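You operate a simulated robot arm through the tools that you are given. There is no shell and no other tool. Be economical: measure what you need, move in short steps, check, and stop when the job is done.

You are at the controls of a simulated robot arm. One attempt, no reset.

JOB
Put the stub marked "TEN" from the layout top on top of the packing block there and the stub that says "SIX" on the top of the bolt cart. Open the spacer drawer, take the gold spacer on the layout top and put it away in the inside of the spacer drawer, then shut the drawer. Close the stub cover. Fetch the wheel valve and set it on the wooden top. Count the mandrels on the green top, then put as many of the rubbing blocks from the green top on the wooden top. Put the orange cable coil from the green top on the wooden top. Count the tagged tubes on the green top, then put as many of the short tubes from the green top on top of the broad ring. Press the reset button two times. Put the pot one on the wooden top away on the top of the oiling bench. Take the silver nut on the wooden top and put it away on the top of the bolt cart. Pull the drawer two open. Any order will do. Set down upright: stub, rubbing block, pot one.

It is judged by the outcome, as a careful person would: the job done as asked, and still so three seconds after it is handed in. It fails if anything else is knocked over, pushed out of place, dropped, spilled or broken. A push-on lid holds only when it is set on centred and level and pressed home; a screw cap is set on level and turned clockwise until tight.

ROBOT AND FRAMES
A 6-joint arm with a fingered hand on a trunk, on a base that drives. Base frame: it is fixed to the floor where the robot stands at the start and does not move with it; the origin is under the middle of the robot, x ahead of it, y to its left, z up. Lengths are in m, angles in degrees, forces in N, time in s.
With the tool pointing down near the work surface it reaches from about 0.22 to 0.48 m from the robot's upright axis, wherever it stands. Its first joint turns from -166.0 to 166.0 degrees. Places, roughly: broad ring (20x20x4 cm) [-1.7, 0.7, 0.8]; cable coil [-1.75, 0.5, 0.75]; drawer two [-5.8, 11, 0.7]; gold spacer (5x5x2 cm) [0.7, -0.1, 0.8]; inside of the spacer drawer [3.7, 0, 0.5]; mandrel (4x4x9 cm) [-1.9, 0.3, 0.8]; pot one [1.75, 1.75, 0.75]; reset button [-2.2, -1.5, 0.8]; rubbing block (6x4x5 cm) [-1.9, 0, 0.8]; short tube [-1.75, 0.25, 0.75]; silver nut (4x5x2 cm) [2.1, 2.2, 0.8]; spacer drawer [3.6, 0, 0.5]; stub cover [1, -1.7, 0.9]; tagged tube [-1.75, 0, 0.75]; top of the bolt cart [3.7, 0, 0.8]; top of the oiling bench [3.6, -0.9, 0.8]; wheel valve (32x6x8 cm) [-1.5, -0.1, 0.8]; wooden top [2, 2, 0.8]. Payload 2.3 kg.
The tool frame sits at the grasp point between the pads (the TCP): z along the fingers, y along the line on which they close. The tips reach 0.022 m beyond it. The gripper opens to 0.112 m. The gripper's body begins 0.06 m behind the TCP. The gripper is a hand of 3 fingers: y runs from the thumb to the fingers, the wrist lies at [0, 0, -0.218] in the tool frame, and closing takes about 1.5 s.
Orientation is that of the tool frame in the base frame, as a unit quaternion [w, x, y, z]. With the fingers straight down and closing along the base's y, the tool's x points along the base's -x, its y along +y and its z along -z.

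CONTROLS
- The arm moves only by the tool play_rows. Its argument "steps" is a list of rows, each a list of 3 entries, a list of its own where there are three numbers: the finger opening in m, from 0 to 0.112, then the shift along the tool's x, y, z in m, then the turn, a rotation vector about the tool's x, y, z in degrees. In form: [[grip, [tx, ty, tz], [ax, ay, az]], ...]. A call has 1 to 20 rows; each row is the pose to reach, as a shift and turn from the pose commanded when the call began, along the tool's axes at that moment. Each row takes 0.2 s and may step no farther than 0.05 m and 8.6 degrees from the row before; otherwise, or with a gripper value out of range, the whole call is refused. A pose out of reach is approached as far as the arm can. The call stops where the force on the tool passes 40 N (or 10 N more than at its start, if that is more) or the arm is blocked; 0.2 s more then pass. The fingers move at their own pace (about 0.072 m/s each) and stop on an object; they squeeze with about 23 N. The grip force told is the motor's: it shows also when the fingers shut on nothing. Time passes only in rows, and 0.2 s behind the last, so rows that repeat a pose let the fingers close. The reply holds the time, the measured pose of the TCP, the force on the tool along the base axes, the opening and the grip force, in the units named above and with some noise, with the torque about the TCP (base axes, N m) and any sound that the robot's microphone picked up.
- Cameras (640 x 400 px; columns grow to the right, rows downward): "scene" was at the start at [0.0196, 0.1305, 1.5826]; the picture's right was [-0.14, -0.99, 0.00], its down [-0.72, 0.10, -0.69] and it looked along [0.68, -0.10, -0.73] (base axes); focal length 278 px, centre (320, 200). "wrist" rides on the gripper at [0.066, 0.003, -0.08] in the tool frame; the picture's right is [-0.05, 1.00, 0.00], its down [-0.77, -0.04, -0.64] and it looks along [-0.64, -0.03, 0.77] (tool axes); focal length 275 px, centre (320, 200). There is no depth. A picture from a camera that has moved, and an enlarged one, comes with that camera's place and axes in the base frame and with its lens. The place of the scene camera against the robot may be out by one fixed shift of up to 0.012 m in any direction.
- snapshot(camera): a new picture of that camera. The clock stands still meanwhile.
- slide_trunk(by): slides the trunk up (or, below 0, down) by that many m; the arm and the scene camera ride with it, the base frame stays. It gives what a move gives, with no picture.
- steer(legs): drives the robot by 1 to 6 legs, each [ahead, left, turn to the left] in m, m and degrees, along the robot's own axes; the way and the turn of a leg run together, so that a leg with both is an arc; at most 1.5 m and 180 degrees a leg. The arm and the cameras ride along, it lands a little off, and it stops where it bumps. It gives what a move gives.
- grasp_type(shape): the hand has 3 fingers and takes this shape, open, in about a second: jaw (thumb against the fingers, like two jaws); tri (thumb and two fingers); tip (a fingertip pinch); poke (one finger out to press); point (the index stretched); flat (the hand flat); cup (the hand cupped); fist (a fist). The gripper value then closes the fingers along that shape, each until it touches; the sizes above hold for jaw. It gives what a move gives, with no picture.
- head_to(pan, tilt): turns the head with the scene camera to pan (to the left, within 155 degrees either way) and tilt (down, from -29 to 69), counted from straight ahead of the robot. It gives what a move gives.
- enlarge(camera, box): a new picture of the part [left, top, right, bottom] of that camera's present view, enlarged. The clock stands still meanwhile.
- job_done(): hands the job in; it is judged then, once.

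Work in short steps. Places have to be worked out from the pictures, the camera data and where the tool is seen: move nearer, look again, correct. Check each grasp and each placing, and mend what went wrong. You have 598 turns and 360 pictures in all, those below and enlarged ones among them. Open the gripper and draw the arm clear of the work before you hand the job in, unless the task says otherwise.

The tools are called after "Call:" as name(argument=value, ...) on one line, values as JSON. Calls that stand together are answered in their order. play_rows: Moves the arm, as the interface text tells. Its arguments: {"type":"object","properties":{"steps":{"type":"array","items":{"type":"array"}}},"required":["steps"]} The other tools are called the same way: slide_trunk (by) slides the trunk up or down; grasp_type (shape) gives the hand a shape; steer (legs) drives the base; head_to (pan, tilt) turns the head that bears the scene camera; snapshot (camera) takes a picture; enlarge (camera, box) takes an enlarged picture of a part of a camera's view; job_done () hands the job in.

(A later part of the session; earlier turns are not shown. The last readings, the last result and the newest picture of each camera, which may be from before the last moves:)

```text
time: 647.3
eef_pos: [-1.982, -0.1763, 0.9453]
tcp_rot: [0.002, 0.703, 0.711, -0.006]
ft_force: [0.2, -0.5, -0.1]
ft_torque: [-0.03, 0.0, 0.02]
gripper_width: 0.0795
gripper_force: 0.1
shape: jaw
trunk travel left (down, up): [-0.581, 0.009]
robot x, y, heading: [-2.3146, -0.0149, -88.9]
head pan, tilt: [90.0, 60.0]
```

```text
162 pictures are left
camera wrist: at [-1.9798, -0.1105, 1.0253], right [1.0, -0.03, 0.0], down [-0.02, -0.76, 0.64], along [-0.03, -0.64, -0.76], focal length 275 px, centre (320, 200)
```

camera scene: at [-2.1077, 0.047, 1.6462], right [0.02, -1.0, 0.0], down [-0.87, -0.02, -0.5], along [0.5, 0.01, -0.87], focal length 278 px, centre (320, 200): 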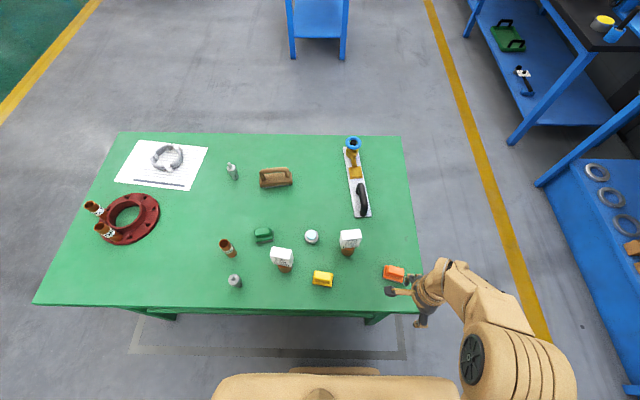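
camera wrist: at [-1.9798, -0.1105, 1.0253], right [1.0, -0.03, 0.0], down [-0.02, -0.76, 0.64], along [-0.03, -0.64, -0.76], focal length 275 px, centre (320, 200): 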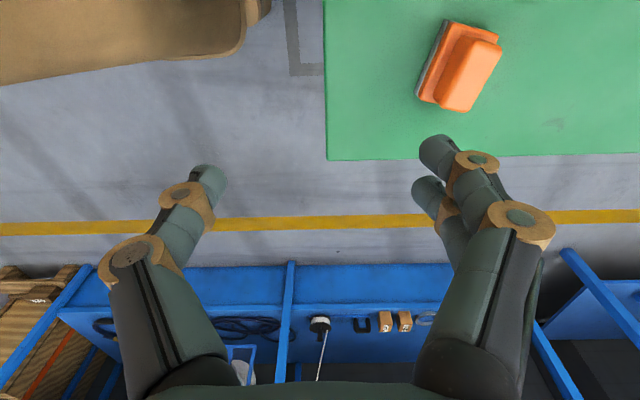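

The orange block is at ≈(-1.870,-0.177), long axis nearly along y. I move over it and turn the hand 9° to match.

Call:
steer(legs=[[-0.005, 0.115, -1.1]])

Call:
play_rows(steps=[[0.08, [0, 0, 0.01], [0, 0, 5]], [0.08, [0, 0, 0.02], [0, 0, 9]]])

Call:
snapshot(camera="wrist")

```text
time: 648.5
eef_pos: [-1.8717, -0.1777, 0.9448]
tcp_rot: [0.002, 0.71, 0.704, -0.006]
ft_force: [-0.1, -0.3, -0.2]
ft_torque: [-0.01, -0.01, 0.0]
gripper_width: 0.0797
gripper_force: 0.1
shape: jaw
trunk travel left (down, up): [-0.581, 0.009]
robot x, y, heading: [-2.2017, -0.0109, -90.2]
head pan, tilt: [90.0, 60.0]
```

```text
time: 649.1
eef_pos: [-1.8711, -0.1774, 0.9245]
tcp_rot: [0.002, 0.763, 0.646, -0.006]
ft_force: [0.6, -0.2, -0.1]
ft_torque: [-0.02, -0.02, 0.02]
gripper_width: 0.0794
gripper_force: 0.0
shape: jaw
trunk travel left (down, up): [-0.581, 0.009]
robot x, y, heading: [-2.1987, -0.01, -90.0]
head pan, tilt: [90.0, 60.0]
```

```text
161 pictures are left
camera wrist: at [-1.856, -0.1122, 1.0053], right [0.98, -0.21, 0.0], down [-0.16, -0.75, 0.64], along [-0.14, -0.63, -0.76], focal length 275 px, centre (320, 200)
```

wrist: 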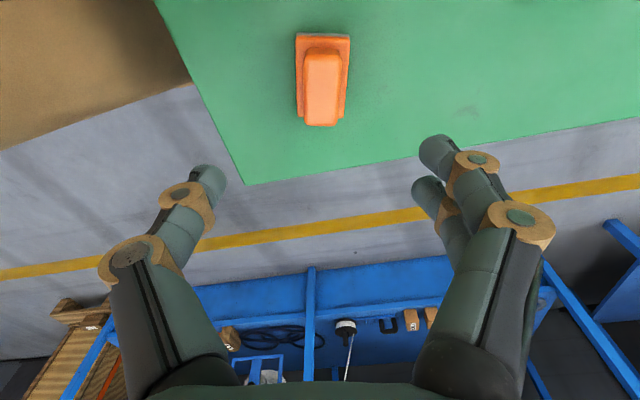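

Well aligned. I lower to z≈0.81.

Call:
slide_trunk(by=-0.112)

Call:
snapshot(camera="wrist")

```text
time: 650.6
eef_pos: [-1.8718, -0.1764, 0.8128]
tcp_rot: [0.003, 0.763, 0.646, -0.006]
ft_force: [-0.3, 0.5, -0.3]
ft_torque: [0.0, 0.0, 0.02]
gripper_width: 0.0795
gripper_force: 0.0
shape: jaw
trunk travel left (down, up): [-0.469, 0.121]
robot x, y, heading: [-2.1972, -0.0117, -90.1]
head pan, tilt: [90.0, 60.0]
```

```text
160 pictures are left
camera wrist: at [-1.8564, -0.1122, 0.8935], right [0.98, -0.21, 0.0], down [-0.16, -0.75, 0.64], along [-0.14, -0.63, -0.76], focal length 275 px, centre (320, 200)
```

wrist: 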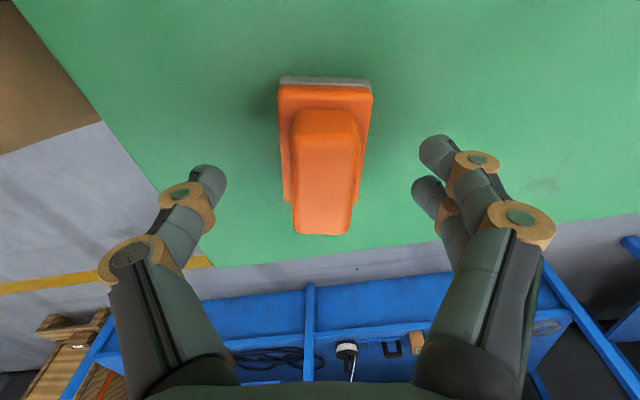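

I lower 5 mm, close, and lift with the trunk.

Call:
play_rows(steps=[[0.08, [0, 0, 0.005], [0, 0, 0]], [0.0, [0, 0, 0.005], [0, 0, 0]], [0.0, [0, 0, 0.005], [0, 0, 0]], [0.0, [0, 0, 0.005], [0, 0, 0]], [0.0, [0, 0, 0.005], [0, 0, 0]], [0.0, [0, 0, 0.005], [0, 0, 0]], [0.0, [0, 0, 0.005], [0, 0, 0]]])

Call:
slide_trunk(by=0.12)

Call:
snapshot(camera="wrist")

```text
time: 652.2
eef_pos: [-1.871, -0.1779, 0.8092]
tcp_rot: [0.003, 0.763, 0.646, -0.006]
ft_force: [0.1, 0.0, 0.0]
ft_torque: [0.01, -0.01, -0.01]
gripper_width: 0.0207
gripper_force: 23.0
shape: jaw
trunk travel left (down, up): [-0.469, 0.121]
robot x, y, heading: [-2.2016, -0.0081, -90.1]
head pan, tilt: [90.0, 60.0]
```

```text
time: 653.7
eef_pos: [-1.8712, -0.1773, 0.9286]
tcp_rot: [0.003, 0.763, 0.646, -0.006]
ft_force: [-0.8, 0.1, -0.7]
ft_torque: [0.02, 0.0, 0.03]
gripper_width: 0.0208
gripper_force: 22.9
shape: jaw
trunk travel left (down, up): [-0.589, 0.001]
robot x, y, heading: [-2.1977, -0.0105, -90.0]
head pan, tilt: [90.0, 60.0]
```

```text
159 pictures are left
camera wrist: at [-1.8562, -0.1123, 1.0083], right [0.98, -0.21, 0.0], down [-0.16, -0.75, 0.64], along [-0.14, -0.63, -0.76], focal length 275 px, centre (320, 200)
```

wrist: 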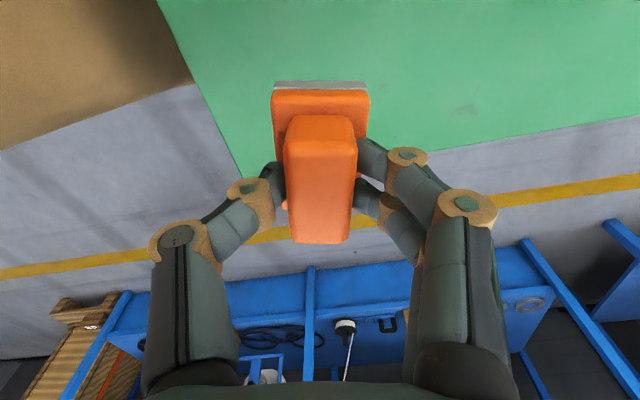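

Held securely. I drive to the wooden table's left side.

Call:
steer(legs=[[0, -0.15, 0], [-1.36, 0, 0], [0, 1.5, 0], [0, 1.5, 0], [0, 0.55, 0], [-0.72, 0, 0]])

Call:
steer(legs=[[0, 0.2, 0]])

Call:
snapshot(camera="scene")

Call:
snapshot(camera="wrist")

```text
time: 681.8
eef_pos: [1.5048, 1.9917, 0.9279]
tcp_rot: [0.004, 0.754, 0.656, -0.005]
ft_force: [0.1, 0.3, -2.4]
ft_torque: [0.02, 0.01, 0.02]
gripper_width: 0.0206
gripper_force: 23.2
shape: jaw
trunk travel left (down, up): [-0.589, 0.001]
robot x, y, heading: [1.1728, 2.1489, -88.3]
head pan, tilt: [90.0, 60.0]
```

```text
time: 683.4
eef_pos: [1.7049, 1.996, 0.9282]
tcp_rot: [0.002, 0.754, 0.657, -0.006]
ft_force: [0.2, -0.1, -0.7]
ft_torque: [0.02, 0.0, 0.03]
gripper_width: 0.0207
gripper_force: 22.7
shape: jaw
trunk travel left (down, up): [-0.589, 0.001]
robot x, y, heading: [1.3726, 2.1524, -88.6]
head pan, tilt: [90.0, 60.0]
```

```text
158 pictures are left
camera scene: at [1.5781, 2.22, 1.6541], right [0.03, -1.0, 0.0], down [-0.87, -0.02, -0.5], along [0.5, 0.01, -0.87], focal length 278 px, centre (320, 200)
```

scene: 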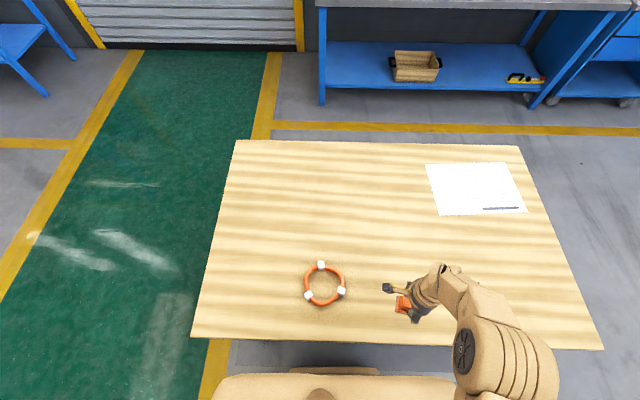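

```text
157 pictures are left
camera wrist: at [1.7172, 2.062, 1.0082], right [0.98, -0.18, 0.0], down [-0.14, -0.75, 0.64], along [-0.12, -0.63, -0.76], focal length 275 px, centre (320, 200)
```

wrist: 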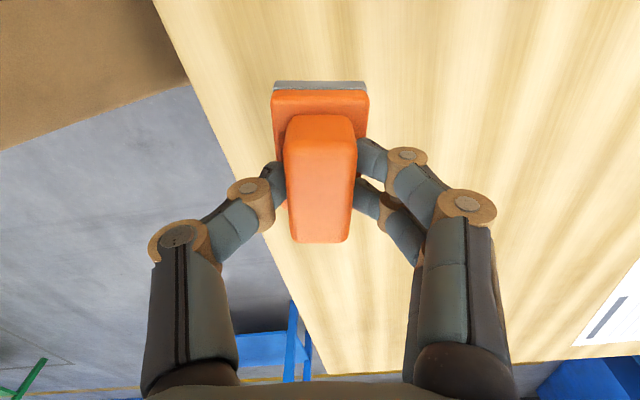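

I move 3 cm further in, and lower to contact.

Call:
steer(legs=[[0, 0.03, -1.4]])

Call:
slide_trunk(by=-0.05)

Call:
slide_trunk(by=-0.01)

```text
time: 684.3
eef_pos: [1.7301, 1.9884, 0.9286]
tcp_rot: [0.003, 0.762, 0.647, -0.006]
ft_force: [0.0, -0.1, -1.9]
ft_torque: [-0.01, 0.0, 0.02]
gripper_width: 0.0205
gripper_force: 23.0
shape: jaw
trunk travel left (down, up): [-0.589, 0.001]
robot x, y, heading: [1.4021, 2.1537, -89.8]
head pan, tilt: [90.0, 60.0]
```

```text
time: 685.2
eef_pos: [1.7303, 1.9898, 0.8788]
tcp_rot: [0.003, 0.762, 0.647, -0.005]
ft_force: [0.2, -0.3, -0.5]
ft_torque: [-0.01, -0.05, -0.01]
gripper_width: 0.0205
gripper_force: 23.1
shape: jaw
trunk travel left (down, up): [-0.539, 0.051]
robot x, y, heading: [1.3987, 2.1499, -89.8]
head pan, tilt: [90.0, 60.0]
```

```text
time: 685.8
eef_pos: [1.729, 1.9884, 0.8681]
tcp_rot: [0.002, 0.762, 0.648, -0.005]
ft_force: [0.3, -0.3, -1.1]
ft_torque: [-0.02, 0.05, 0.01]
gripper_width: 0.0207
gripper_force: 23.3
shape: jaw
trunk travel left (down, up): [-0.529, 0.061]
robot x, y, heading: [1.4049, 2.1524, -89.8]
head pan, tilt: [90.0, 60.0]
```

Call:
slide_trunk(by=-0.006)

Call:
slide_trunk(by=-0.004)

```text
time: 686.3
eef_pos: [1.729, 1.9902, 0.8644]
tcp_rot: [0.005, 0.762, 0.647, -0.004]
ft_force: [1.0, -2.7, 36.2]
ft_torque: [-0.08, -0.11, 0.0]
gripper_width: 0.0237
gripper_force: 22.8
shape: jaw
trunk travel left (down, up): [-0.523, 0.067]
robot x, y, heading: [1.3999, 2.1546, -89.9]
head pan, tilt: [90.0, 60.0]
```

```text
time: 686.7
eef_pos: [1.7296, 1.9906, 0.8644]
tcp_rot: [0.007, 0.762, 0.647, -0.002]
ft_force: [-5.2, 0.0, 32.3]
ft_torque: [-0.01, 0.06, -0.02]
gripper_width: 0.0255
gripper_force: 22.9
shape: jaw
trunk travel left (down, up): [-0.521, 0.069]
robot x, y, heading: [1.3992, 2.153, -89.9]
head pan, tilt: [90.0, 60.0]
stopped: the force on the tool passed its limit (the readings are from after the stop); the commanded pose is now the measured one
```

Contact. I ease up, open and rise.

Call:
slide_trunk(by=0.005)

Call:
play_rows(steps=[[0.035, [0, 0, 0], [0, 0, 0]], [0.05, [0, 0, 0], [0, 0, 0]], [0.065, [0, 0, 0], [0, 0, 0]], [0.075, [0, 0, 0], [0, 0, 0]]])

Call:
slide_trunk(by=0.07)

Call:
snapshot(camera="wrist")

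```text
time: 687.2
eef_pos: [1.7307, 1.9886, 0.8661]
tcp_rot: [0.004, 0.762, 0.648, -0.004]
ft_force: [-1.4, 0.3, 4.1]
ft_torque: [-0.02, 0.0, -0.03]
gripper_width: 0.0233
gripper_force: 22.8
shape: jaw
trunk travel left (down, up): [-0.526, 0.064]
robot x, y, heading: [1.4011, 2.1533, -90.2]
head pan, tilt: [90.0, 60.0]
```

```text
time: 688.2
eef_pos: [1.7303, 1.9876, 0.8665]
tcp_rot: [0.004, 0.762, 0.647, -0.004]
ft_force: [0.0, -1.0, -0.6]
ft_torque: [-0.01, 0.0, -0.01]
gripper_width: 0.0747
gripper_force: 0.0
shape: jaw
trunk travel left (down, up): [-0.526, 0.064]
robot x, y, heading: [1.4036, 2.1516, -90.1]
head pan, tilt: [90.0, 60.0]
```

```text
time: 689.2
eef_pos: [1.7313, 1.9877, 0.9304]
tcp_rot: [0.004, 0.762, 0.648, -0.004]
ft_force: [0.9, 0.1, 0.2]
ft_torque: [-0.03, 0.02, 0.03]
gripper_width: 0.0744
gripper_force: 0.1
shape: jaw
out of reach, approached as far as the arm can: row 1
trunk travel left (down, up): [-0.59, 0.0]
robot x, y, heading: [1.3997, 2.154, -89.6]
head pan, tilt: [90.0, 60.0]
```

```text
156 pictures are left
camera wrist: at [1.7455, 2.0538, 1.0106], right [0.98, -0.21, 0.0], down [-0.16, -0.75, 0.65], along [-0.13, -0.63, -0.76], focal length 275 px, centre (320, 200)
```

wrist: 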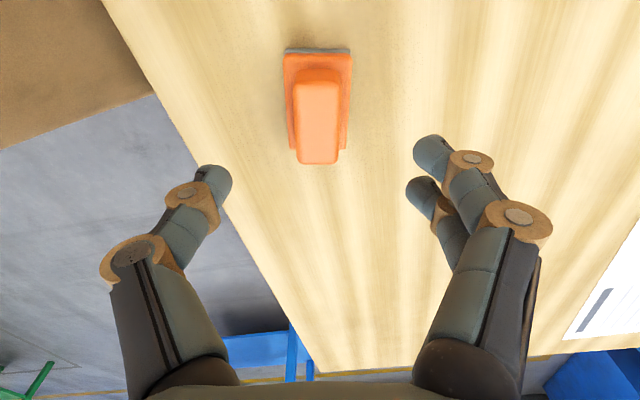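

Orange block placed. Next the yellow one at ≈(-1.897,0.045).

Call:
steer(legs=[[0, -0.2, 0], [0.8, 0, 0], [0, -1.5, 0], [0, -1.5, 0], [0, -0.53, 0], [1.14, 0, 0]])

Call:
snapshot(camera="wrist")

```text
time: 716.9
eef_pos: [-2.0077, 0.0674, 0.9296]
tcp_rot: [0.005, 0.764, 0.645, -0.004]
ft_force: [0.2, -0.9, 0.6]
ft_torque: [-0.01, 0.02, 0.02]
gripper_width: 0.0747
gripper_force: 0.1
shape: jaw
trunk travel left (down, up): [-0.59, 0.0]
robot x, y, heading: [-2.3389, 0.236, -90.5]
head pan, tilt: [90.0, 60.0]
```

```text
155 pictures are left
camera wrist: at [-1.993, 0.1327, 1.0106], right [0.98, -0.22, 0.0], down [-0.17, -0.75, 0.65], along [-0.14, -0.63, -0.76], focal length 275 px, centre (320, 200)
```

wrist: 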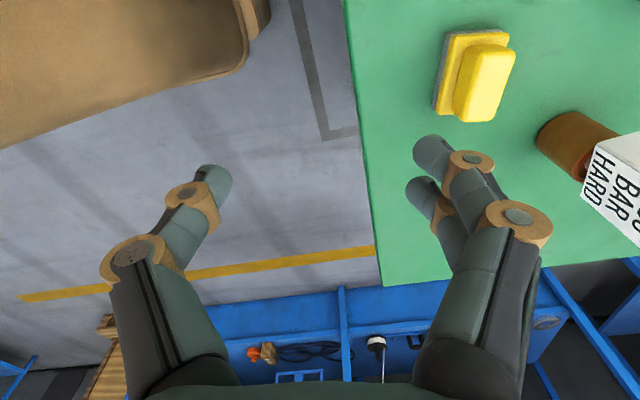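

Yellow block at ≈(-1.887,0.040). I move over and align.

Call:
steer(legs=[[0.025, 0.12, 0.5]])

Call:
play_rows(steps=[[0.08, [0, 0, 0.01], [0, 0, 4]], [0.08, [0, 0, 0.02], [0, 0, 4]]])

Call:
snapshot(camera="wrist")

```text
time: 718.1
eef_pos: [-1.8881, 0.0457, 0.9306]
tcp_rot: [0.004, 0.762, 0.648, -0.004]
ft_force: [0.6, 0.6, -0.7]
ft_torque: [-0.01, 0.02, -0.02]
gripper_width: 0.0748
gripper_force: 0.1
shape: jaw
trunk travel left (down, up): [-0.59, 0.0]
robot x, y, heading: [-2.219, 0.2084, -89.8]
head pan, tilt: [90.0, 60.0]
```

```text
time: 718.7
eef_pos: [-1.8856, 0.0441, 0.9107]
tcp_rot: [0.004, 0.784, 0.621, -0.004]
ft_force: [-0.1, -0.4, 0.1]
ft_torque: [-0.03, 0.0, -0.04]
gripper_width: 0.0794
gripper_force: 0.1
shape: jaw
trunk travel left (down, up): [-0.59, 0.0]
robot x, y, heading: [-2.2152, 0.2113, -89.8]
head pan, tilt: [90.0, 60.0]
```

```text
154 pictures are left
camera wrist: at [-1.8675, 0.1095, 0.9905], right [0.96, -0.28, 0.0], down [-0.21, -0.73, 0.65], along [-0.18, -0.62, -0.76], focal length 275 px, centre (320, 200)
```

wrist: 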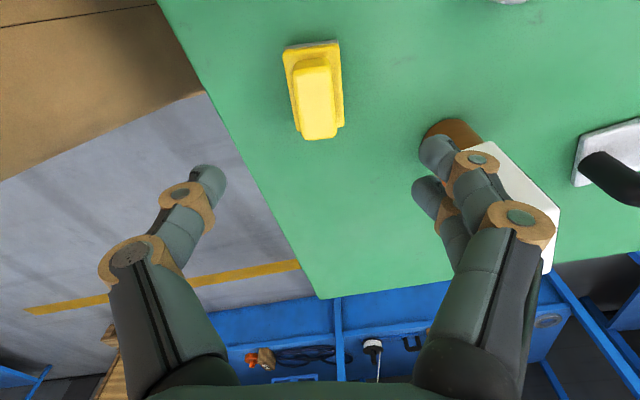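

I part-close to 0.06 to keep clear of the tagged tube, trim, and lower.

Call:
play_rows(steps=[[0.06, [0, -0.006, 0], [0, 0, -3]], [0.06, [0, -0.006, 0], [0, 0, -3]], [0.06, [0, -0.006, 0], [0, 0, -3]]])

Call:
slide_trunk(by=-0.09)

Call:
snapshot(camera="wrist")

```text
time: 719.5
eef_pos: [-1.8942, 0.0479, 0.9095]
tcp_rot: [0.005, 0.768, 0.64, -0.004]
ft_force: [0.6, 0.1, -0.3]
ft_torque: [0.02, 0.04, -0.02]
gripper_width: 0.0608
gripper_force: 0.0
shape: jaw
trunk travel left (down, up): [-0.59, 0.0]
robot x, y, heading: [-2.2189, 0.212, -89.4]
head pan, tilt: [90.0, 60.0]
```

```text
time: 720.8
eef_pos: [-1.8925, 0.0462, 0.8201]
tcp_rot: [0.004, 0.767, 0.641, -0.005]
ft_force: [0.1, 0.1, 0.7]
ft_torque: [-0.01, -0.01, 0.0]
gripper_width: 0.0606
gripper_force: 0.1
shape: jaw
trunk travel left (down, up): [-0.5, 0.09]
robot x, y, heading: [-2.2158, 0.2125, -89.6]
head pan, tilt: [90.0, 60.0]
```

```text
153 pictures are left
camera wrist: at [-1.8775, 0.1119, 0.9006], right [0.97, -0.22, 0.0], down [-0.17, -0.74, 0.65], along [-0.14, -0.63, -0.76], focal length 275 px, centre (320, 200)
```

wrist: 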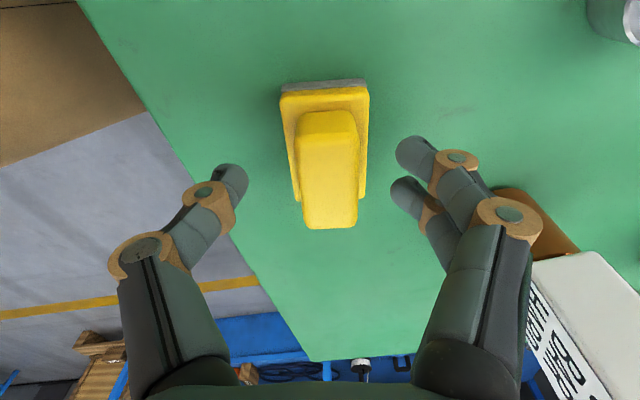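

Clear. I lower 11 mm more, close, and lift.

Call:
slide_trunk(by=-0.011)

Call:
play_rows(steps=[[0.0, [0, 0, 0], [0, 0, 0]], [0.0, [0, 0, 0], [0, 0, 0]], [0.0, [0, 0, 0], [0, 0, 0]], [0.0, [0, 0, 0], [0, 0, 0]], [0.0, [0, 0, 0], [0, 0, 0]]])

Call:
slide_trunk(by=0.1)

Call:
snapshot(camera="wrist")

```text
time: 721.4
eef_pos: [-1.8927, 0.0468, 0.8096]
tcp_rot: [0.004, 0.768, 0.641, -0.004]
ft_force: [0.2, -0.2, -0.8]
ft_torque: [0.05, 0.02, -0.03]
gripper_width: 0.0606
gripper_force: 0.1
shape: jaw
trunk travel left (down, up): [-0.489, 0.101]
robot x, y, heading: [-2.2166, 0.2076, -89.7]
head pan, tilt: [90.0, 60.0]
```

```text
time: 722.5
eef_pos: [-1.8934, 0.0473, 0.8101]
tcp_rot: [0.005, 0.767, 0.641, -0.004]
ft_force: [-0.4, 0.1, -0.5]
ft_torque: [-0.01, 0.02, 0.0]
gripper_width: 0.0203
gripper_force: 23.3
shape: jaw
trunk travel left (down, up): [-0.489, 0.101]
robot x, y, heading: [-2.2137, 0.2088, -89.7]
head pan, tilt: [90.0, 60.0]
```

```text
time: 723.9
eef_pos: [-1.8925, 0.0475, 0.9096]
tcp_rot: [0.004, 0.768, 0.64, -0.005]
ft_force: [0.2, -0.3, -1.8]
ft_torque: [0.03, 0.0, 0.01]
gripper_width: 0.0203
gripper_force: 23.1
shape: jaw
trunk travel left (down, up): [-0.589, 0.001]
robot x, y, heading: [-2.2234, 0.2136, -89.8]
head pan, tilt: [90.0, 60.0]
```

```text
152 pictures are left
camera wrist: at [-1.8773, 0.1118, 0.9895], right [0.97, -0.22, 0.0], down [-0.17, -0.74, 0.65], along [-0.14, -0.63, -0.76], focal length 275 px, centre (320, 200)
```

wrist: 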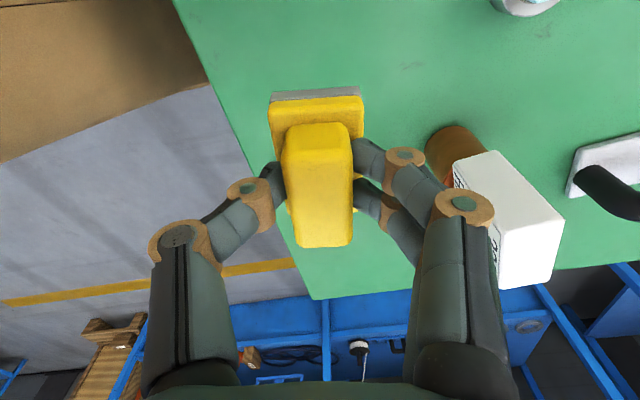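

Held. I raise the arm 3 cm and drive to the wooden table, to set it near (1.73,1.80).

Call:
play_rows(steps=[[0.0, [0, 0, -0.02], [0, 0, 0]], [0.0, [0, 0, -0.035], [0, 0, 0]]])

Call:
steer(legs=[[0, -0.14, 0], [-1.14, 0, 0], [0, 1.5, 0], [0, 1.5, 0], [0, 0.55, 0], [-0.61, 0, 0]])

Call:
steer(legs=[[0, 0.2, 0]])

Call:
snapshot(camera="scene")

```text
time: 724.5
eef_pos: [-1.893, 0.0479, 0.9432]
tcp_rot: [0.005, 0.767, 0.641, -0.005]
ft_force: [0.6, 0.5, -0.3]
ft_torque: [-0.02, -0.01, 0.01]
gripper_width: 0.0205
gripper_force: 23.1
shape: jaw
trunk travel left (down, up): [-0.589, 0.001]
robot x, y, heading: [-2.2194, 0.2101, -89.8]
head pan, tilt: [90.0, 60.0]
```

```text
time: 751.1
eef_pos: [1.5036, 1.7878, 0.9438]
tcp_rot: [0.005, 0.77, 0.639, -0.005]
ft_force: [-0.4, -0.5, -0.4]
ft_torque: [-0.02, -0.02, 0.02]
gripper_width: 0.0204
gripper_force: 23.3
shape: jaw
trunk travel left (down, up): [-0.589, 0.001]
robot x, y, heading: [1.181, 1.9519, -90.2]
head pan, tilt: [90.0, 60.0]
```

```text
time: 752.7
eef_pos: [1.705, 1.7871, 0.9453]
tcp_rot: [0.004, 0.77, 0.638, -0.004]
ft_force: [-0.4, -0.3, -2.5]
ft_torque: [0.0, 0.02, 0.03]
gripper_width: 0.0205
gripper_force: 22.9
shape: jaw
trunk travel left (down, up): [-0.589, 0.001]
robot x, y, heading: [1.3839, 1.9471, -90.2]
head pan, tilt: [90.0, 60.0]
```

```text
151 pictures are left
camera scene: at [1.5914, 2.0124, 1.6544], right [0.0, -1.0, 0.0], down [-0.87, 0.0, -0.5], along [0.5, 0.0, -0.87], focal length 278 px, centre (320, 200)
```

scene: 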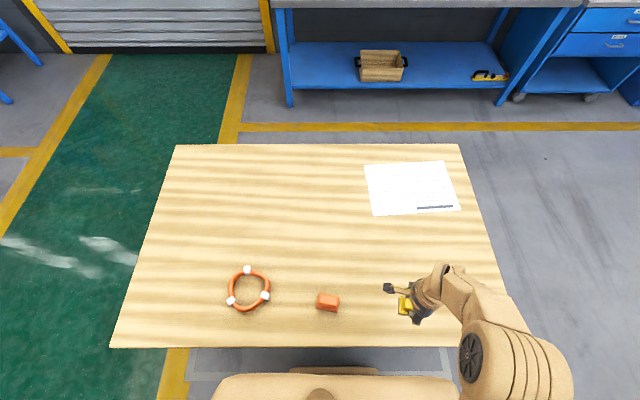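

Good spot. I lower to just above contact height (≈0.868), then touch.

Call:
steer(legs=[[0, 0.02, 0]])

Call:
slide_trunk(by=-0.075)

Call:
slide_trunk(by=-0.005)

```text
time: 753.5
eef_pos: [1.7254, 1.7863, 0.9449]
tcp_rot: [0.004, 0.77, 0.638, -0.004]
ft_force: [-1.1, 0.9, -0.8]
ft_torque: [0.01, -0.02, 0.0]
gripper_width: 0.0207
gripper_force: 23.2
shape: jaw
trunk travel left (down, up): [-0.589, 0.001]
robot x, y, heading: [1.4039, 1.956, -90.4]
head pan, tilt: [90.0, 60.0]
```

```text
time: 754.6
eef_pos: [1.7264, 1.7859, 0.869]
tcp_rot: [0.004, 0.77, 0.638, -0.004]
ft_force: [-0.7, 0.0, -1.5]
ft_torque: [-0.02, 0.0, 0.03]
gripper_width: 0.0204
gripper_force: 23.0
shape: jaw
trunk travel left (down, up): [-0.514, 0.076]
robot x, y, heading: [1.4029, 1.9524, -90.2]
head pan, tilt: [90.0, 60.0]
```

```text
time: 755.1
eef_pos: [1.7249, 1.7865, 0.8669]
tcp_rot: [0.006, 0.77, 0.638, -0.003]
ft_force: [0.6, -1.1, 29.6]
ft_torque: [-0.04, -0.11, 0.0]
gripper_width: 0.0228
gripper_force: 23.3
shape: jaw
trunk travel left (down, up): [-0.509, 0.081]
robot x, y, heading: [1.4033, 1.9523, -89.9]
head pan, tilt: [90.0, 60.0]
```

Contact. Ease, open, rise.

Call:
slide_trunk(by=0.003)

Call:
play_rows(steps=[[0.035, [0, 0, 0], [0, 0, 0]], [0.05, [0, 0, 0], [0, 0, 0]], [0.065, [0, 0, 0], [0, 0, 0]], [0.075, [0, 0, 0], [0, 0, 0]]])

Call:
slide_trunk(by=0.075)

Call:
snapshot(camera="wrist")

```text
time: 755.6
eef_pos: [1.7257, 1.7872, 0.8673]
tcp_rot: [0.005, 0.77, 0.638, -0.005]
ft_force: [1.9, -1.7, 11.8]
ft_torque: [-0.03, -0.12, -0.01]
gripper_width: 0.0226
gripper_force: 22.9
shape: jaw
trunk travel left (down, up): [-0.512, 0.078]
robot x, y, heading: [1.4007, 1.9526, -89.8]
head pan, tilt: [90.0, 60.0]
```

```text
time: 756.6
eef_pos: [1.7256, 1.7871, 0.8676]
tcp_rot: [0.005, 0.77, 0.638, -0.004]
ft_force: [-0.4, 0.0, 0.4]
ft_torque: [-0.02, 0.02, 0.01]
gripper_width: 0.0744
gripper_force: 0.1
shape: jaw
trunk travel left (down, up): [-0.512, 0.078]
robot x, y, heading: [1.3991, 1.9517, -90.2]
head pan, tilt: [90.0, 60.0]
```

```text
time: 757.8
eef_pos: [1.7255, 1.7867, 0.9431]
tcp_rot: [0.004, 0.771, 0.637, -0.004]
ft_force: [0.0, 0.0, -0.2]
ft_torque: [-0.01, -0.03, 0.05]
gripper_width: 0.0746
gripper_force: 0.0
shape: jaw
trunk travel left (down, up): [-0.587, 0.003]
robot x, y, heading: [1.3993, 1.9513, -90.5]
head pan, tilt: [90.0, 60.0]
```

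```text
150 pictures are left
camera wrist: at [1.7416, 1.8517, 1.0226], right [0.97, -0.23, 0.0], down [-0.18, -0.74, 0.65], along [-0.15, -0.63, -0.76], focal length 275 px, centre (320, 200)
```

wrist: 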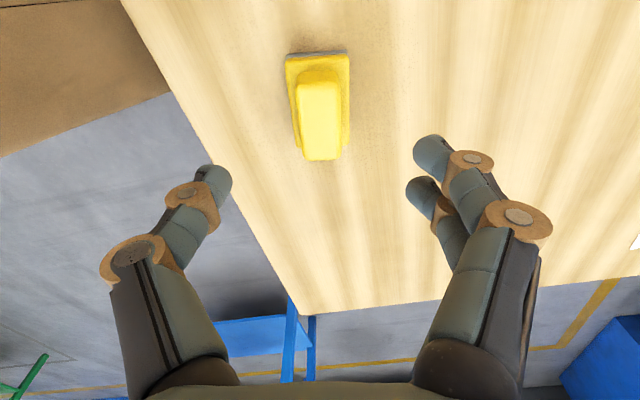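

Both rubbing blocks are done. Now the wheel valve: I turn the hand to close tangentially and drive to the green table's front near the valve.

Call:
play_rows(steps=[[0.08, [0, 0, -0.005], [0, 0, 8]], [0.08, [0, 0, -0.01], [0, 0, 16]], [0.08, [0, 0, -0.015], [0, 0, 24]], [0.08, [0, 0, -0.02], [0, 0, 32]], [0.08, [0, 0, -0.02], [0, 0, 40]], [0.08, [0, 0, -0.02], [0, 0, 48]], [0.08, [0, 0, -0.02], [0, 0, 56]], [0.08, [0, 0, -0.02], [0, 0, 64]], [0.08, [0, 0, -0.02], [0, 0, 72]], [0.08, [0, 0, -0.02], [0, 0, 79]]])

Call:
steer(legs=[[0, -0.2, 0], [0.6, 0, 0], [0, -1.5, 0], [0, -0.6, 0], [0, 0, 180], [-1.45, 0, 0]])

Call:
snapshot(camera="scene")

Call:
snapshot(camera="wrist")

```text
time: 760.0
eef_pos: [1.7254, 1.7867, 0.9616]
tcp_rot: [0.006, 1.0, 0.002, -0.001]
ft_force: [-0.5, 0.9, 1.2]
ft_torque: [0.01, 0.0, -0.02]
gripper_width: 0.0795
gripper_force: 0.0
shape: jaw
trunk travel left (down, up): [-0.587, 0.003]
robot x, y, heading: [1.4011, 1.9539, -90.3]
head pan, tilt: [90.0, 60.0]
```

```text
time: 788.7
eef_pos: [-1.2729, 0.1012, 0.9622]
tcp_rot: [0.0, 0.017, 1.0, 0.006]
ft_force: [-0.6, -0.1, -0.4]
ft_torque: [-0.01, 0.0, 0.03]
gripper_width: 0.0798
gripper_force: 0.2
shape: jaw
trunk travel left (down, up): [-0.587, 0.003]
robot x, y, heading: [-0.9556, -0.0737, 87.9]
head pan, tilt: [90.0, 60.0]
```

```text
149 pictures are left
camera scene: at [-1.1647, -0.1262, 1.6525], right [0.04, 1.0, 0.0], down [0.87, -0.04, -0.5], along [-0.5, 0.02, -0.87], focal length 278 px, centre (320, 200)
```

scene: 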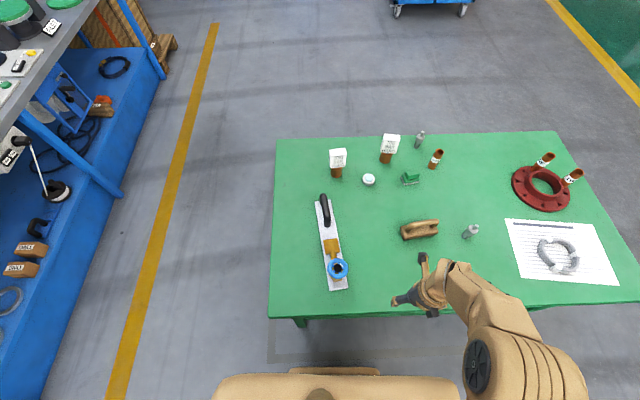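

```text
148 pictures are left
camera wrist: at [-1.3378, 0.1052, 1.0433], right [0.08, 1.0, 0.01], down [0.77, -0.07, 0.64], along [0.64, -0.04, -0.77], focal length 275 px, centre (320, 200)
```

wrist: 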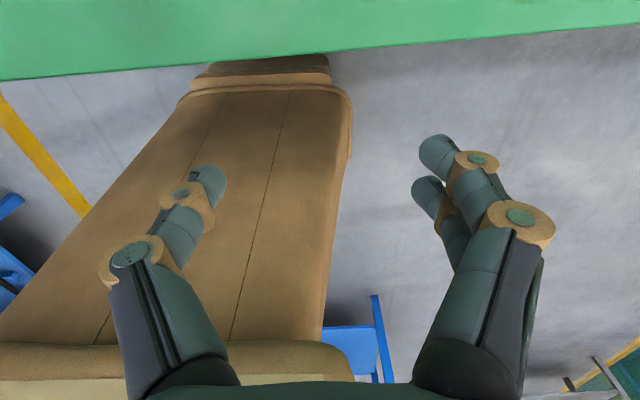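

I enlarge the valve to choose the grip.

Call:
enlarge(camera="scene", box=[280, 180, 390, 300])

```text
3.33 times, centred on (335, 240) of scene
camera zoom: at [-1.1647, -0.1262, 1.6525], right [0.04, 1.0, 0.0], down [0.87, -0.04, -0.5], along [-0.5, 0.02, -0.87], focal length 925 px, centre (270, 67)
```

zoom: 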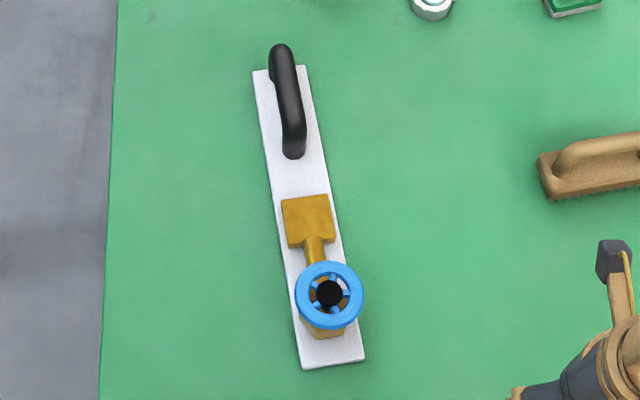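

Brass box centre ≈(-1.475,-0.077), the balance point; plate is turned 6°. I position the base, lower the trunk and extend over the box.

Call:
steer(legs=[[-0.165, 0, 2.1], [0, 0.095, 0]])

Call:
slide_trunk(by=-0.05)

Call:
play_rows(steps=[[0.08, [0.03, 0, 0], [0, 0, -3]], [0.08, [0.06, 0, 0], [0, 0, -6]], [0.08, [0.08, 0, 0], [0, 0, -6]]])

Call:
snapshot(camera="wrist")

Call:
enlarge(camera="scene", box=[320, 160, 480, 320])

```text
time: 790.9
eef_pos: [-1.3779, -0.0763, 0.9614]
tcp_rot: [0.001, -0.002, 1.0, 0.006]
ft_force: [-0.3, 0.4, 0.0]
ft_torque: [-0.01, 0.02, 0.01]
gripper_width: 0.0799
gripper_force: 0.1
shape: jaw
trunk travel left (down, up): [-0.587, 0.003]
robot x, y, heading: [-1.0536, -0.2415, 89.7]
head pan, tilt: [90.0, 60.0]
```

```text
time: 791.8
eef_pos: [-1.3765, -0.0754, 0.9132]
tcp_rot: [0.002, -0.002, 1.0, 0.006]
ft_force: [0.5, 0.6, -0.5]
ft_torque: [0.0, -0.04, -0.01]
gripper_width: 0.0795
gripper_force: 0.0
shape: jaw
trunk travel left (down, up): [-0.537, 0.053]
robot x, y, heading: [-1.055, -0.2458, 89.5]
head pan, tilt: [90.0, 60.0]
```

```text
time: 792.6
eef_pos: [-1.4588, -0.0769, 0.9126]
tcp_rot: [0.001, -0.054, 0.999, 0.005]
ft_force: [0.7, 0.3, -0.2]
ft_torque: [0.01, -0.02, 0.0]
gripper_width: 0.0794
gripper_force: 0.0
shape: jaw
trunk travel left (down, up): [-0.537, 0.053]
robot x, y, heading: [-1.0499, -0.2437, 89.6]
head pan, tilt: [90.0, 60.0]
```

```text
146 pictures are left
camera wrist: at [-1.5239, -0.0821, 0.993], right [-0.06, 1.0, 0.01], down [0.77, 0.04, 0.64], along [0.64, 0.05, -0.77], focal length 275 px, centre (320, 200)
```

wrist: 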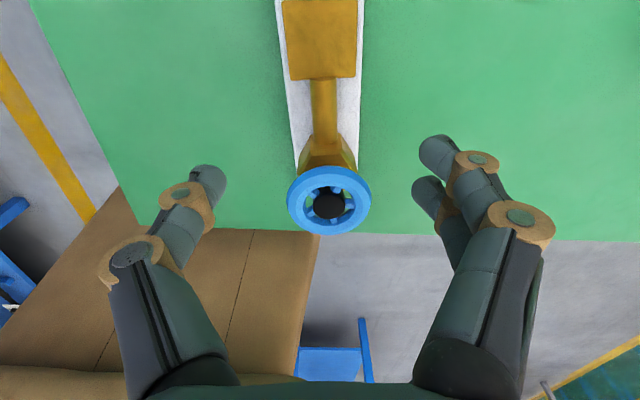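

```text
2.50 times, centred on (400, 240) of scene
camera zoom: at [-1.2621, -0.2994, 1.6025], right [0.01, 1.0, 0.0], down [0.87, 0.0, -0.5], along [-0.5, 0.0, -0.87], focal length 694 px, centre (120, 100)
```

zoom: 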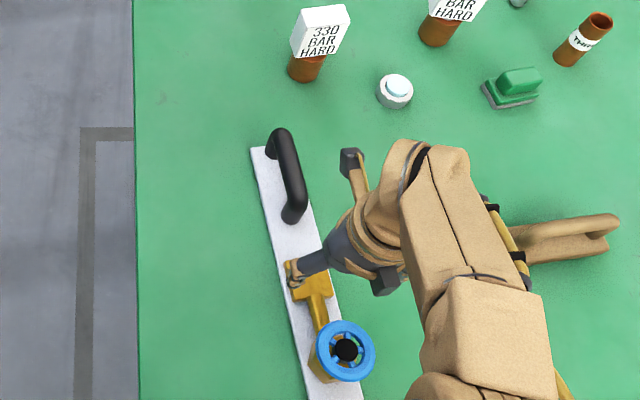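

Box centre is x≈-1.49. I nudge the base 3 cm closer and lower.

Call:
steer(legs=[[0, 0.03, 0.3]])

Call:
slide_trunk(by=-0.06)

Call:
snapshot(camera="wrist")

```text
time: 793.4
eef_pos: [-1.4902, -0.078, 0.9126]
tcp_rot: [0.001, -0.056, 0.998, 0.006]
ft_force: [0.5, 0.3, -0.8]
ft_torque: [0.01, 0.01, 0.0]
gripper_width: 0.0797
gripper_force: 0.0
shape: jaw
trunk travel left (down, up): [-0.537, 0.053]
robot x, y, heading: [-1.0809, -0.2397, 90.0]
head pan, tilt: [90.0, 60.0]
```

```text
time: 794.4
eef_pos: [-1.4891, -0.0775, 0.8531]
tcp_rot: [0.001, -0.057, 0.998, 0.006]
ft_force: [0.1, 0.5, 0.5]
ft_torque: [-0.04, 0.04, -0.02]
gripper_width: 0.0793
gripper_force: 0.1
shape: jaw
trunk travel left (down, up): [-0.477, 0.113]
robot x, y, heading: [-1.0842, -0.2378, 89.9]
head pan, tilt: [90.0, 60.0]
```

```text
144 pictures are left
camera wrist: at [-1.5544, -0.0845, 0.9333], right [-0.07, 1.0, 0.01], down [0.77, 0.04, 0.64], along [0.64, 0.05, -0.77], focal length 275 px, centre (320, 200)
```

wrist: 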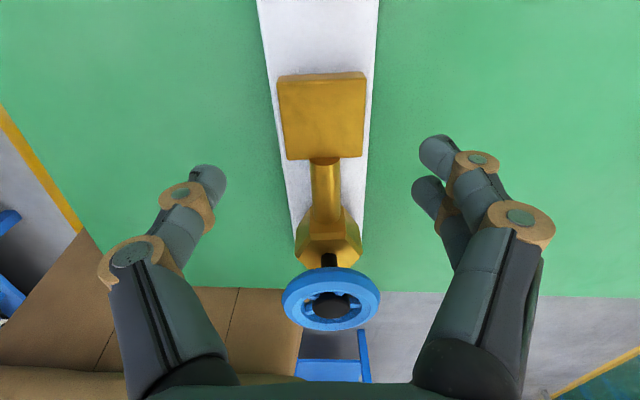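

I shift 8 mm and lower further to have the fingers alongside the box.

Call:
play_rows(steps=[[0.07, [0.008, 0, 0], [0, 0, 0]], [0.07, [0.008, 0, 0.015], [0, 0, 0]], [0.07, [0.008, 0, 0.03], [0, 0, 0]], [0.07, [0.008, 0, 0.034], [0, 0, 0]], [0.07, [0.008, 0, 0.038], [0, 0, 0]], [0.07, [0.008, 0, 0.042], [0, 0, 0]]])

Call:
snapshot(camera="wrist")

```text
time: 795.8
eef_pos: [-1.4955, -0.0798, 0.8102]
tcp_rot: [0.001, -0.056, 0.998, 0.006]
ft_force: [-0.4, 0.9, 0.2]
ft_torque: [0.02, 0.0, 0.03]
gripper_width: 0.0703
gripper_force: 0.1
shape: jaw
trunk travel left (down, up): [-0.477, 0.113]
robot x, y, heading: [-1.0825, -0.2426, 89.8]
head pan, tilt: [90.0, 60.0]
```

```text
143 pictures are left
camera wrist: at [-1.5623, -0.0848, 0.8913], right [-0.07, 1.0, 0.01], down [0.77, 0.04, 0.64], along [0.63, 0.05, -0.77], focal length 275 px, centre (320, 200)
```

wrist: 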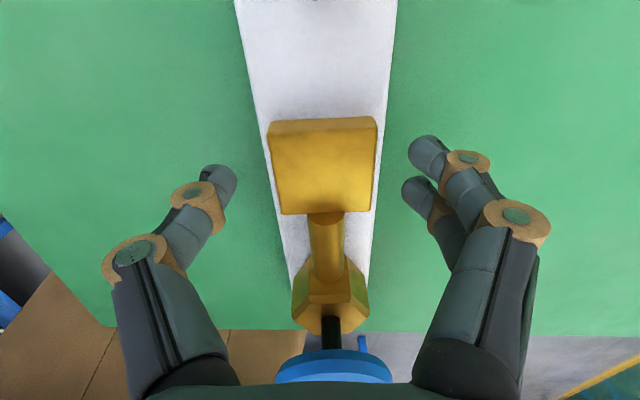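

The box is low (top ≈0.80). I raise 8 mm so the tips clear the plate, then close on the box.

Call:
play_rows(steps=[[0.07, [0, 0, -0.008], [0, 0, 0]], [0.0, [0, 0, -0.008], [0, 0, 0]], [0.0, [0, 0, -0.008], [0, 0, 0]], [0.0, [0, 0, -0.008], [0, 0, 0]], [0.0, [0, 0, -0.008], [0, 0, 0]], [0.0, [0, 0, -0.008], [0, 0, 0]]])

Call:
snapshot(camera="wrist")

```text
time: 797.2
eef_pos: [-1.4975, -0.0789, 0.8174]
tcp_rot: [0.0, -0.057, 0.998, 0.006]
ft_force: [0.0, 0.3, 0.0]
ft_torque: [0.03, -0.04, -0.02]
gripper_width: 0.0
gripper_force: 23.2
shape: jaw
trunk travel left (down, up): [-0.477, 0.113]
robot x, y, heading: [-1.0811, -0.2392, 90.2]
head pan, tilt: [90.0, 60.0]
```

```text
142 pictures are left
camera wrist: at [-1.5624, -0.0852, 0.8991], right [-0.07, 1.0, 0.01], down [0.77, 0.04, 0.64], along [0.64, 0.05, -0.77], focal length 275 px, centre (320, 200)
```

wrist: 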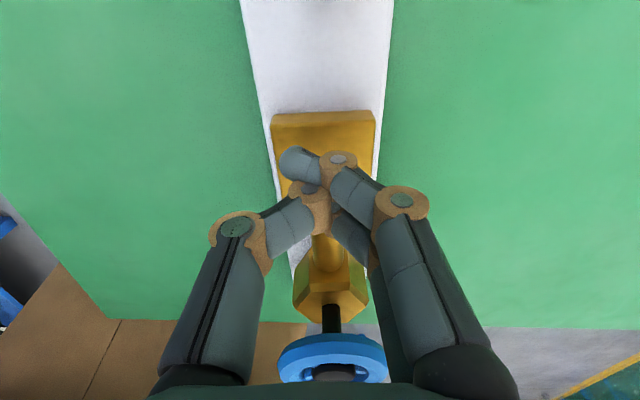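

The closing tips passed above the box (top ≈0.785). I open to 0.06, go lower (≈0.804), and close again.

Call:
play_rows(steps=[[0.0, [0, 0, -0.02], [0, 0, 0]], [0.06, [0, 0, -0.025], [0, 0, 0]], [0.06, [0, 0, -0.025], [0, 0, 0]], [0.06, [0, 0, -0.025], [0, 0, 0]], [0.06, [0, 0, -0.01], [0, 0, 0]], [0.06, [0, 0, 0.002], [0, 0, 0]], [0.06, [0, 0, 0.008], [0, 0, 0]], [0.06, [0, 0, 0.012], [0, 0, 0]], [0.06, [0, 0, 0.015], [0, 0, 0]]])

Call:
snapshot(camera="wrist")

```text
time: 799.2
eef_pos: [-1.4984, -0.0782, 0.8036]
tcp_rot: [0.0, -0.057, 0.998, 0.006]
ft_force: [-0.1, -0.4, -0.4]
ft_torque: [0.01, -0.01, 0.03]
gripper_width: 0.0598
gripper_force: 0.0
shape: jaw
trunk travel left (down, up): [-0.477, 0.113]
robot x, y, heading: [-1.0882, -0.2402, 90.0]
head pan, tilt: [90.0, 60.0]
```

```text
141 pictures are left
camera wrist: at [-1.5627, -0.0847, 0.8843], right [-0.07, 1.0, 0.01], down [0.77, 0.04, 0.64], along [0.64, 0.05, -0.77], focal length 275 px, centre (320, 200)
```

wrist: 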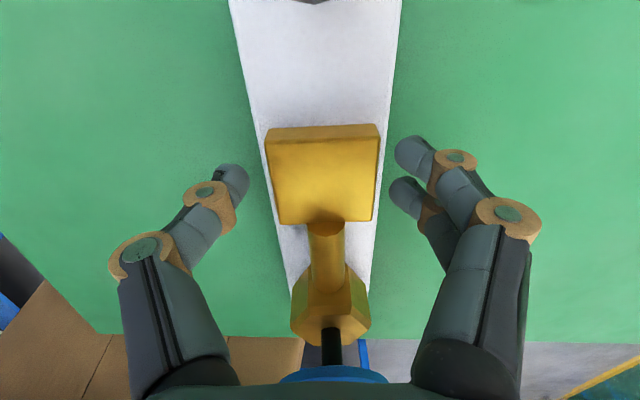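

Close now — either plate edges or box sides will be held at the balance point.

Call:
play_rows(steps=[[0.0, [0, 0, 0], [0, 0, 0]], [0.0, [0, 0, 0], [0, 0, 0]], [0.0, [0, 0, 0], [0, 0, 0]], [0.0, [0, 0, 0], [0, 0, 0]], [0.0, [0, 0, 0], [0, 0, 0]]])

Call:
snapshot(camera="wrist")

```text
time: 800.4
eef_pos: [-1.4963, -0.0787, 0.8044]
tcp_rot: [0.0, -0.057, 0.998, 0.006]
ft_force: [-6.8, 3.5, 15.1]
ft_torque: [0.15, 0.15, 0.05]
gripper_width: 0.0334
gripper_force: 23.2
shape: jaw
trunk travel left (down, up): [-0.477, 0.113]
robot x, y, heading: [-1.0845, -0.2411, 90.2]
head pan, tilt: [90.0, 60.0]
```

```text
140 pictures are left
camera wrist: at [-1.5626, -0.0846, 0.8853], right [-0.07, 1.0, 0.01], down [0.77, 0.04, 0.64], along [0.63, 0.05, -0.77], focal length 275 px, centre (320, 200)
```

wrist: 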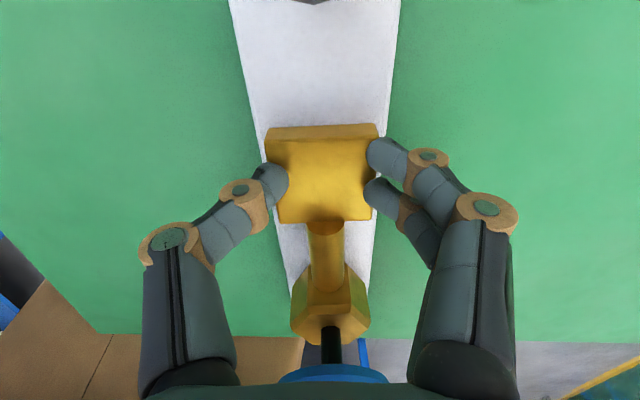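

A good grip on the box. I lift 3 cm and look.

Call:
slide_trunk(by=0.03)

Call:
snapshot(camera="wrist")

Call:
enlarge(camera="scene", box=[320, 180, 480, 340])

```text
time: 801.2
eef_pos: [-1.4971, -0.0783, 0.8341]
tcp_rot: [0.002, -0.057, 0.998, 0.006]
ft_force: [-0.6, 0.6, 0.3]
ft_torque: [0.03, 0.01, -0.02]
gripper_width: 0.0165
gripper_force: 23.4
shape: jaw
trunk travel left (down, up): [-0.507, 0.083]
robot x, y, heading: [-1.087, -0.2449, 89.9]
head pan, tilt: [90.0, 60.0]
```

```text
139 pictures are left
camera wrist: at [-1.5628, -0.0847, 0.914], right [-0.07, 1.0, 0.01], down [0.77, 0.04, 0.64], along [0.64, 0.05, -0.77], focal length 275 px, centre (320, 200)
```

wrist: 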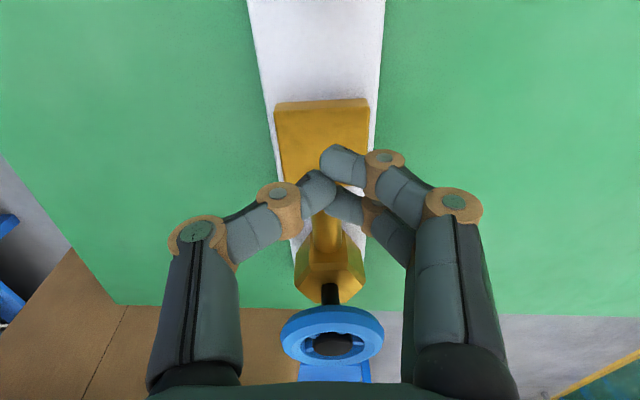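

```text
2.50 times, centred on (400, 260) of scene
camera zoom: at [-1.2918, -0.3004, 1.5725], right [0.0, 1.0, 0.0], down [0.87, 0.0, -0.5], along [-0.5, 0.0, -0.87], focal length 694 px, centre (120, 50)
```

zoom: 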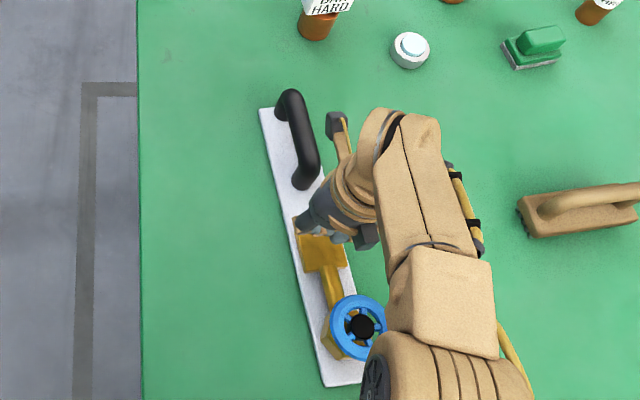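

It slipped off the low box. I'll try its black handle instead, from the table's −y end where it is within reach. First raise, and turn the hand to close radially.

Call:
slide_trunk(by=0.083)

Call:
steer(legs=[[0, -0.26, 0], [0, 0, -90], [0, -0.25, 0], [-0.9, 0, 0]])

Call:
play_rows(steps=[[0.06, [-0.004, 0, 0], [0, 0, -8.4]], [0.07, [-0.008, 0, 0], [0, 0, -16.8]], [0.08, [-0.012, 0, 0], [0, 0, -25.2]], [0.08, [-0.016, 0, 0], [0, 0, -33.6]], [0.08, [-0.02, 0, 0], [0, 0, -42]], [0.08, [-0.02, 0, 0], [0, 0, -50.4]], [0.08, [-0.02, 0, 0], [0, 0, -58.8]], [0.08, [-0.02, 0, 0], [0, 0, -67.2]], [0.08, [-0.02, 0, 0], [0, 0, -75.6]], [0.08, [-0.02, 0, 0], [0, 0, -84]], [0.08, [-0.02, 0, 0], [0, 0, -90]]])

Call:
snapshot(camera="scene")

Call:
snapshot(camera="wrist")

```text
time: 802.4
eef_pos: [-1.4981, -0.0794, 0.9171]
tcp_rot: [0.0, -0.057, 0.998, 0.007]
ft_force: [-0.6, 0.3, 0.0]
ft_torque: [-0.03, -0.01, 0.03]
gripper_width: 0.0167
gripper_force: 23.1
shape: jaw
trunk travel left (down, up): [-0.59, 0.0]
robot x, y, heading: [-1.0808, -0.2479, 90.3]
head pan, tilt: [90.0, 60.0]
```

```text
time: 813.8
eef_pos: [-1.5693, -0.0822, 0.9167]
tcp_rot: [0.005, 0.665, 0.747, 0.005]
ft_force: [-0.2, -0.7, -0.2]
ft_torque: [0.0, 0.0, 0.03]
gripper_width: 0.0162
gripper_force: 22.9
shape: jaw
trunk travel left (down, up): [-0.59, 0.0]
robot x, y, heading: [-1.7314, -0.4955, 0.5]
head pan, tilt: [90.0, 60.0]
```

```text
time: 816.2
eef_pos: [-1.5671, -0.1022, 0.9162]
tcp_rot: [0.006, -0.06, 0.998, 0.0]
ft_force: [-0.1, -0.5, 0.2]
ft_torque: [-0.03, 0.0, 0.02]
gripper_width: 0.0796
gripper_force: 0.0
shape: jaw
trunk travel left (down, up): [-0.59, 0.0]
robot x, y, heading: [-1.7292, -0.4975, 0.1]
head pan, tilt: [90.0, 60.0]
```

```text
137 pictures are left
camera scene: at [-1.7904, -0.2876, 1.6555], right [1.0, 0.0, 0.0], down [0.0, -0.87, -0.5], along [0.0, 0.5, -0.87], focal length 278 px, centre (320, 200)
```

scene: 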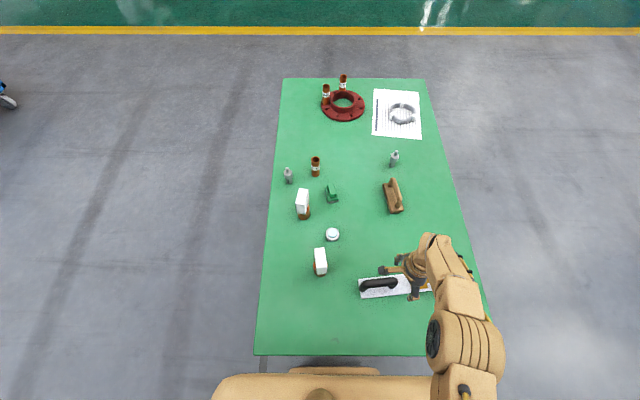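

```text
136 pictures are left
camera wrist: at [-1.6331, -0.1077, 0.9966], right [-0.07, 1.0, 0.0], down [0.76, 0.06, 0.65], along [0.64, 0.05, -0.76], focal length 275 px, centre (320, 200)
```

wrist: 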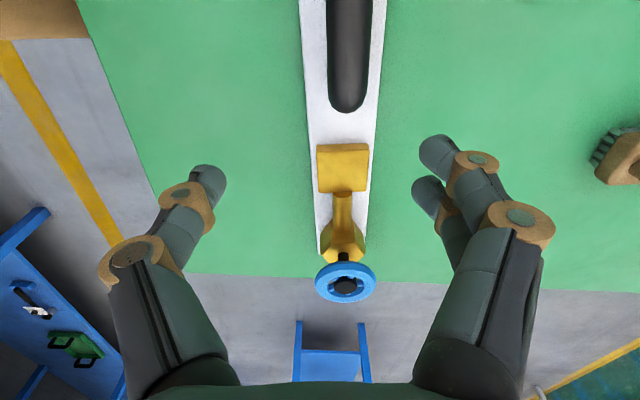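

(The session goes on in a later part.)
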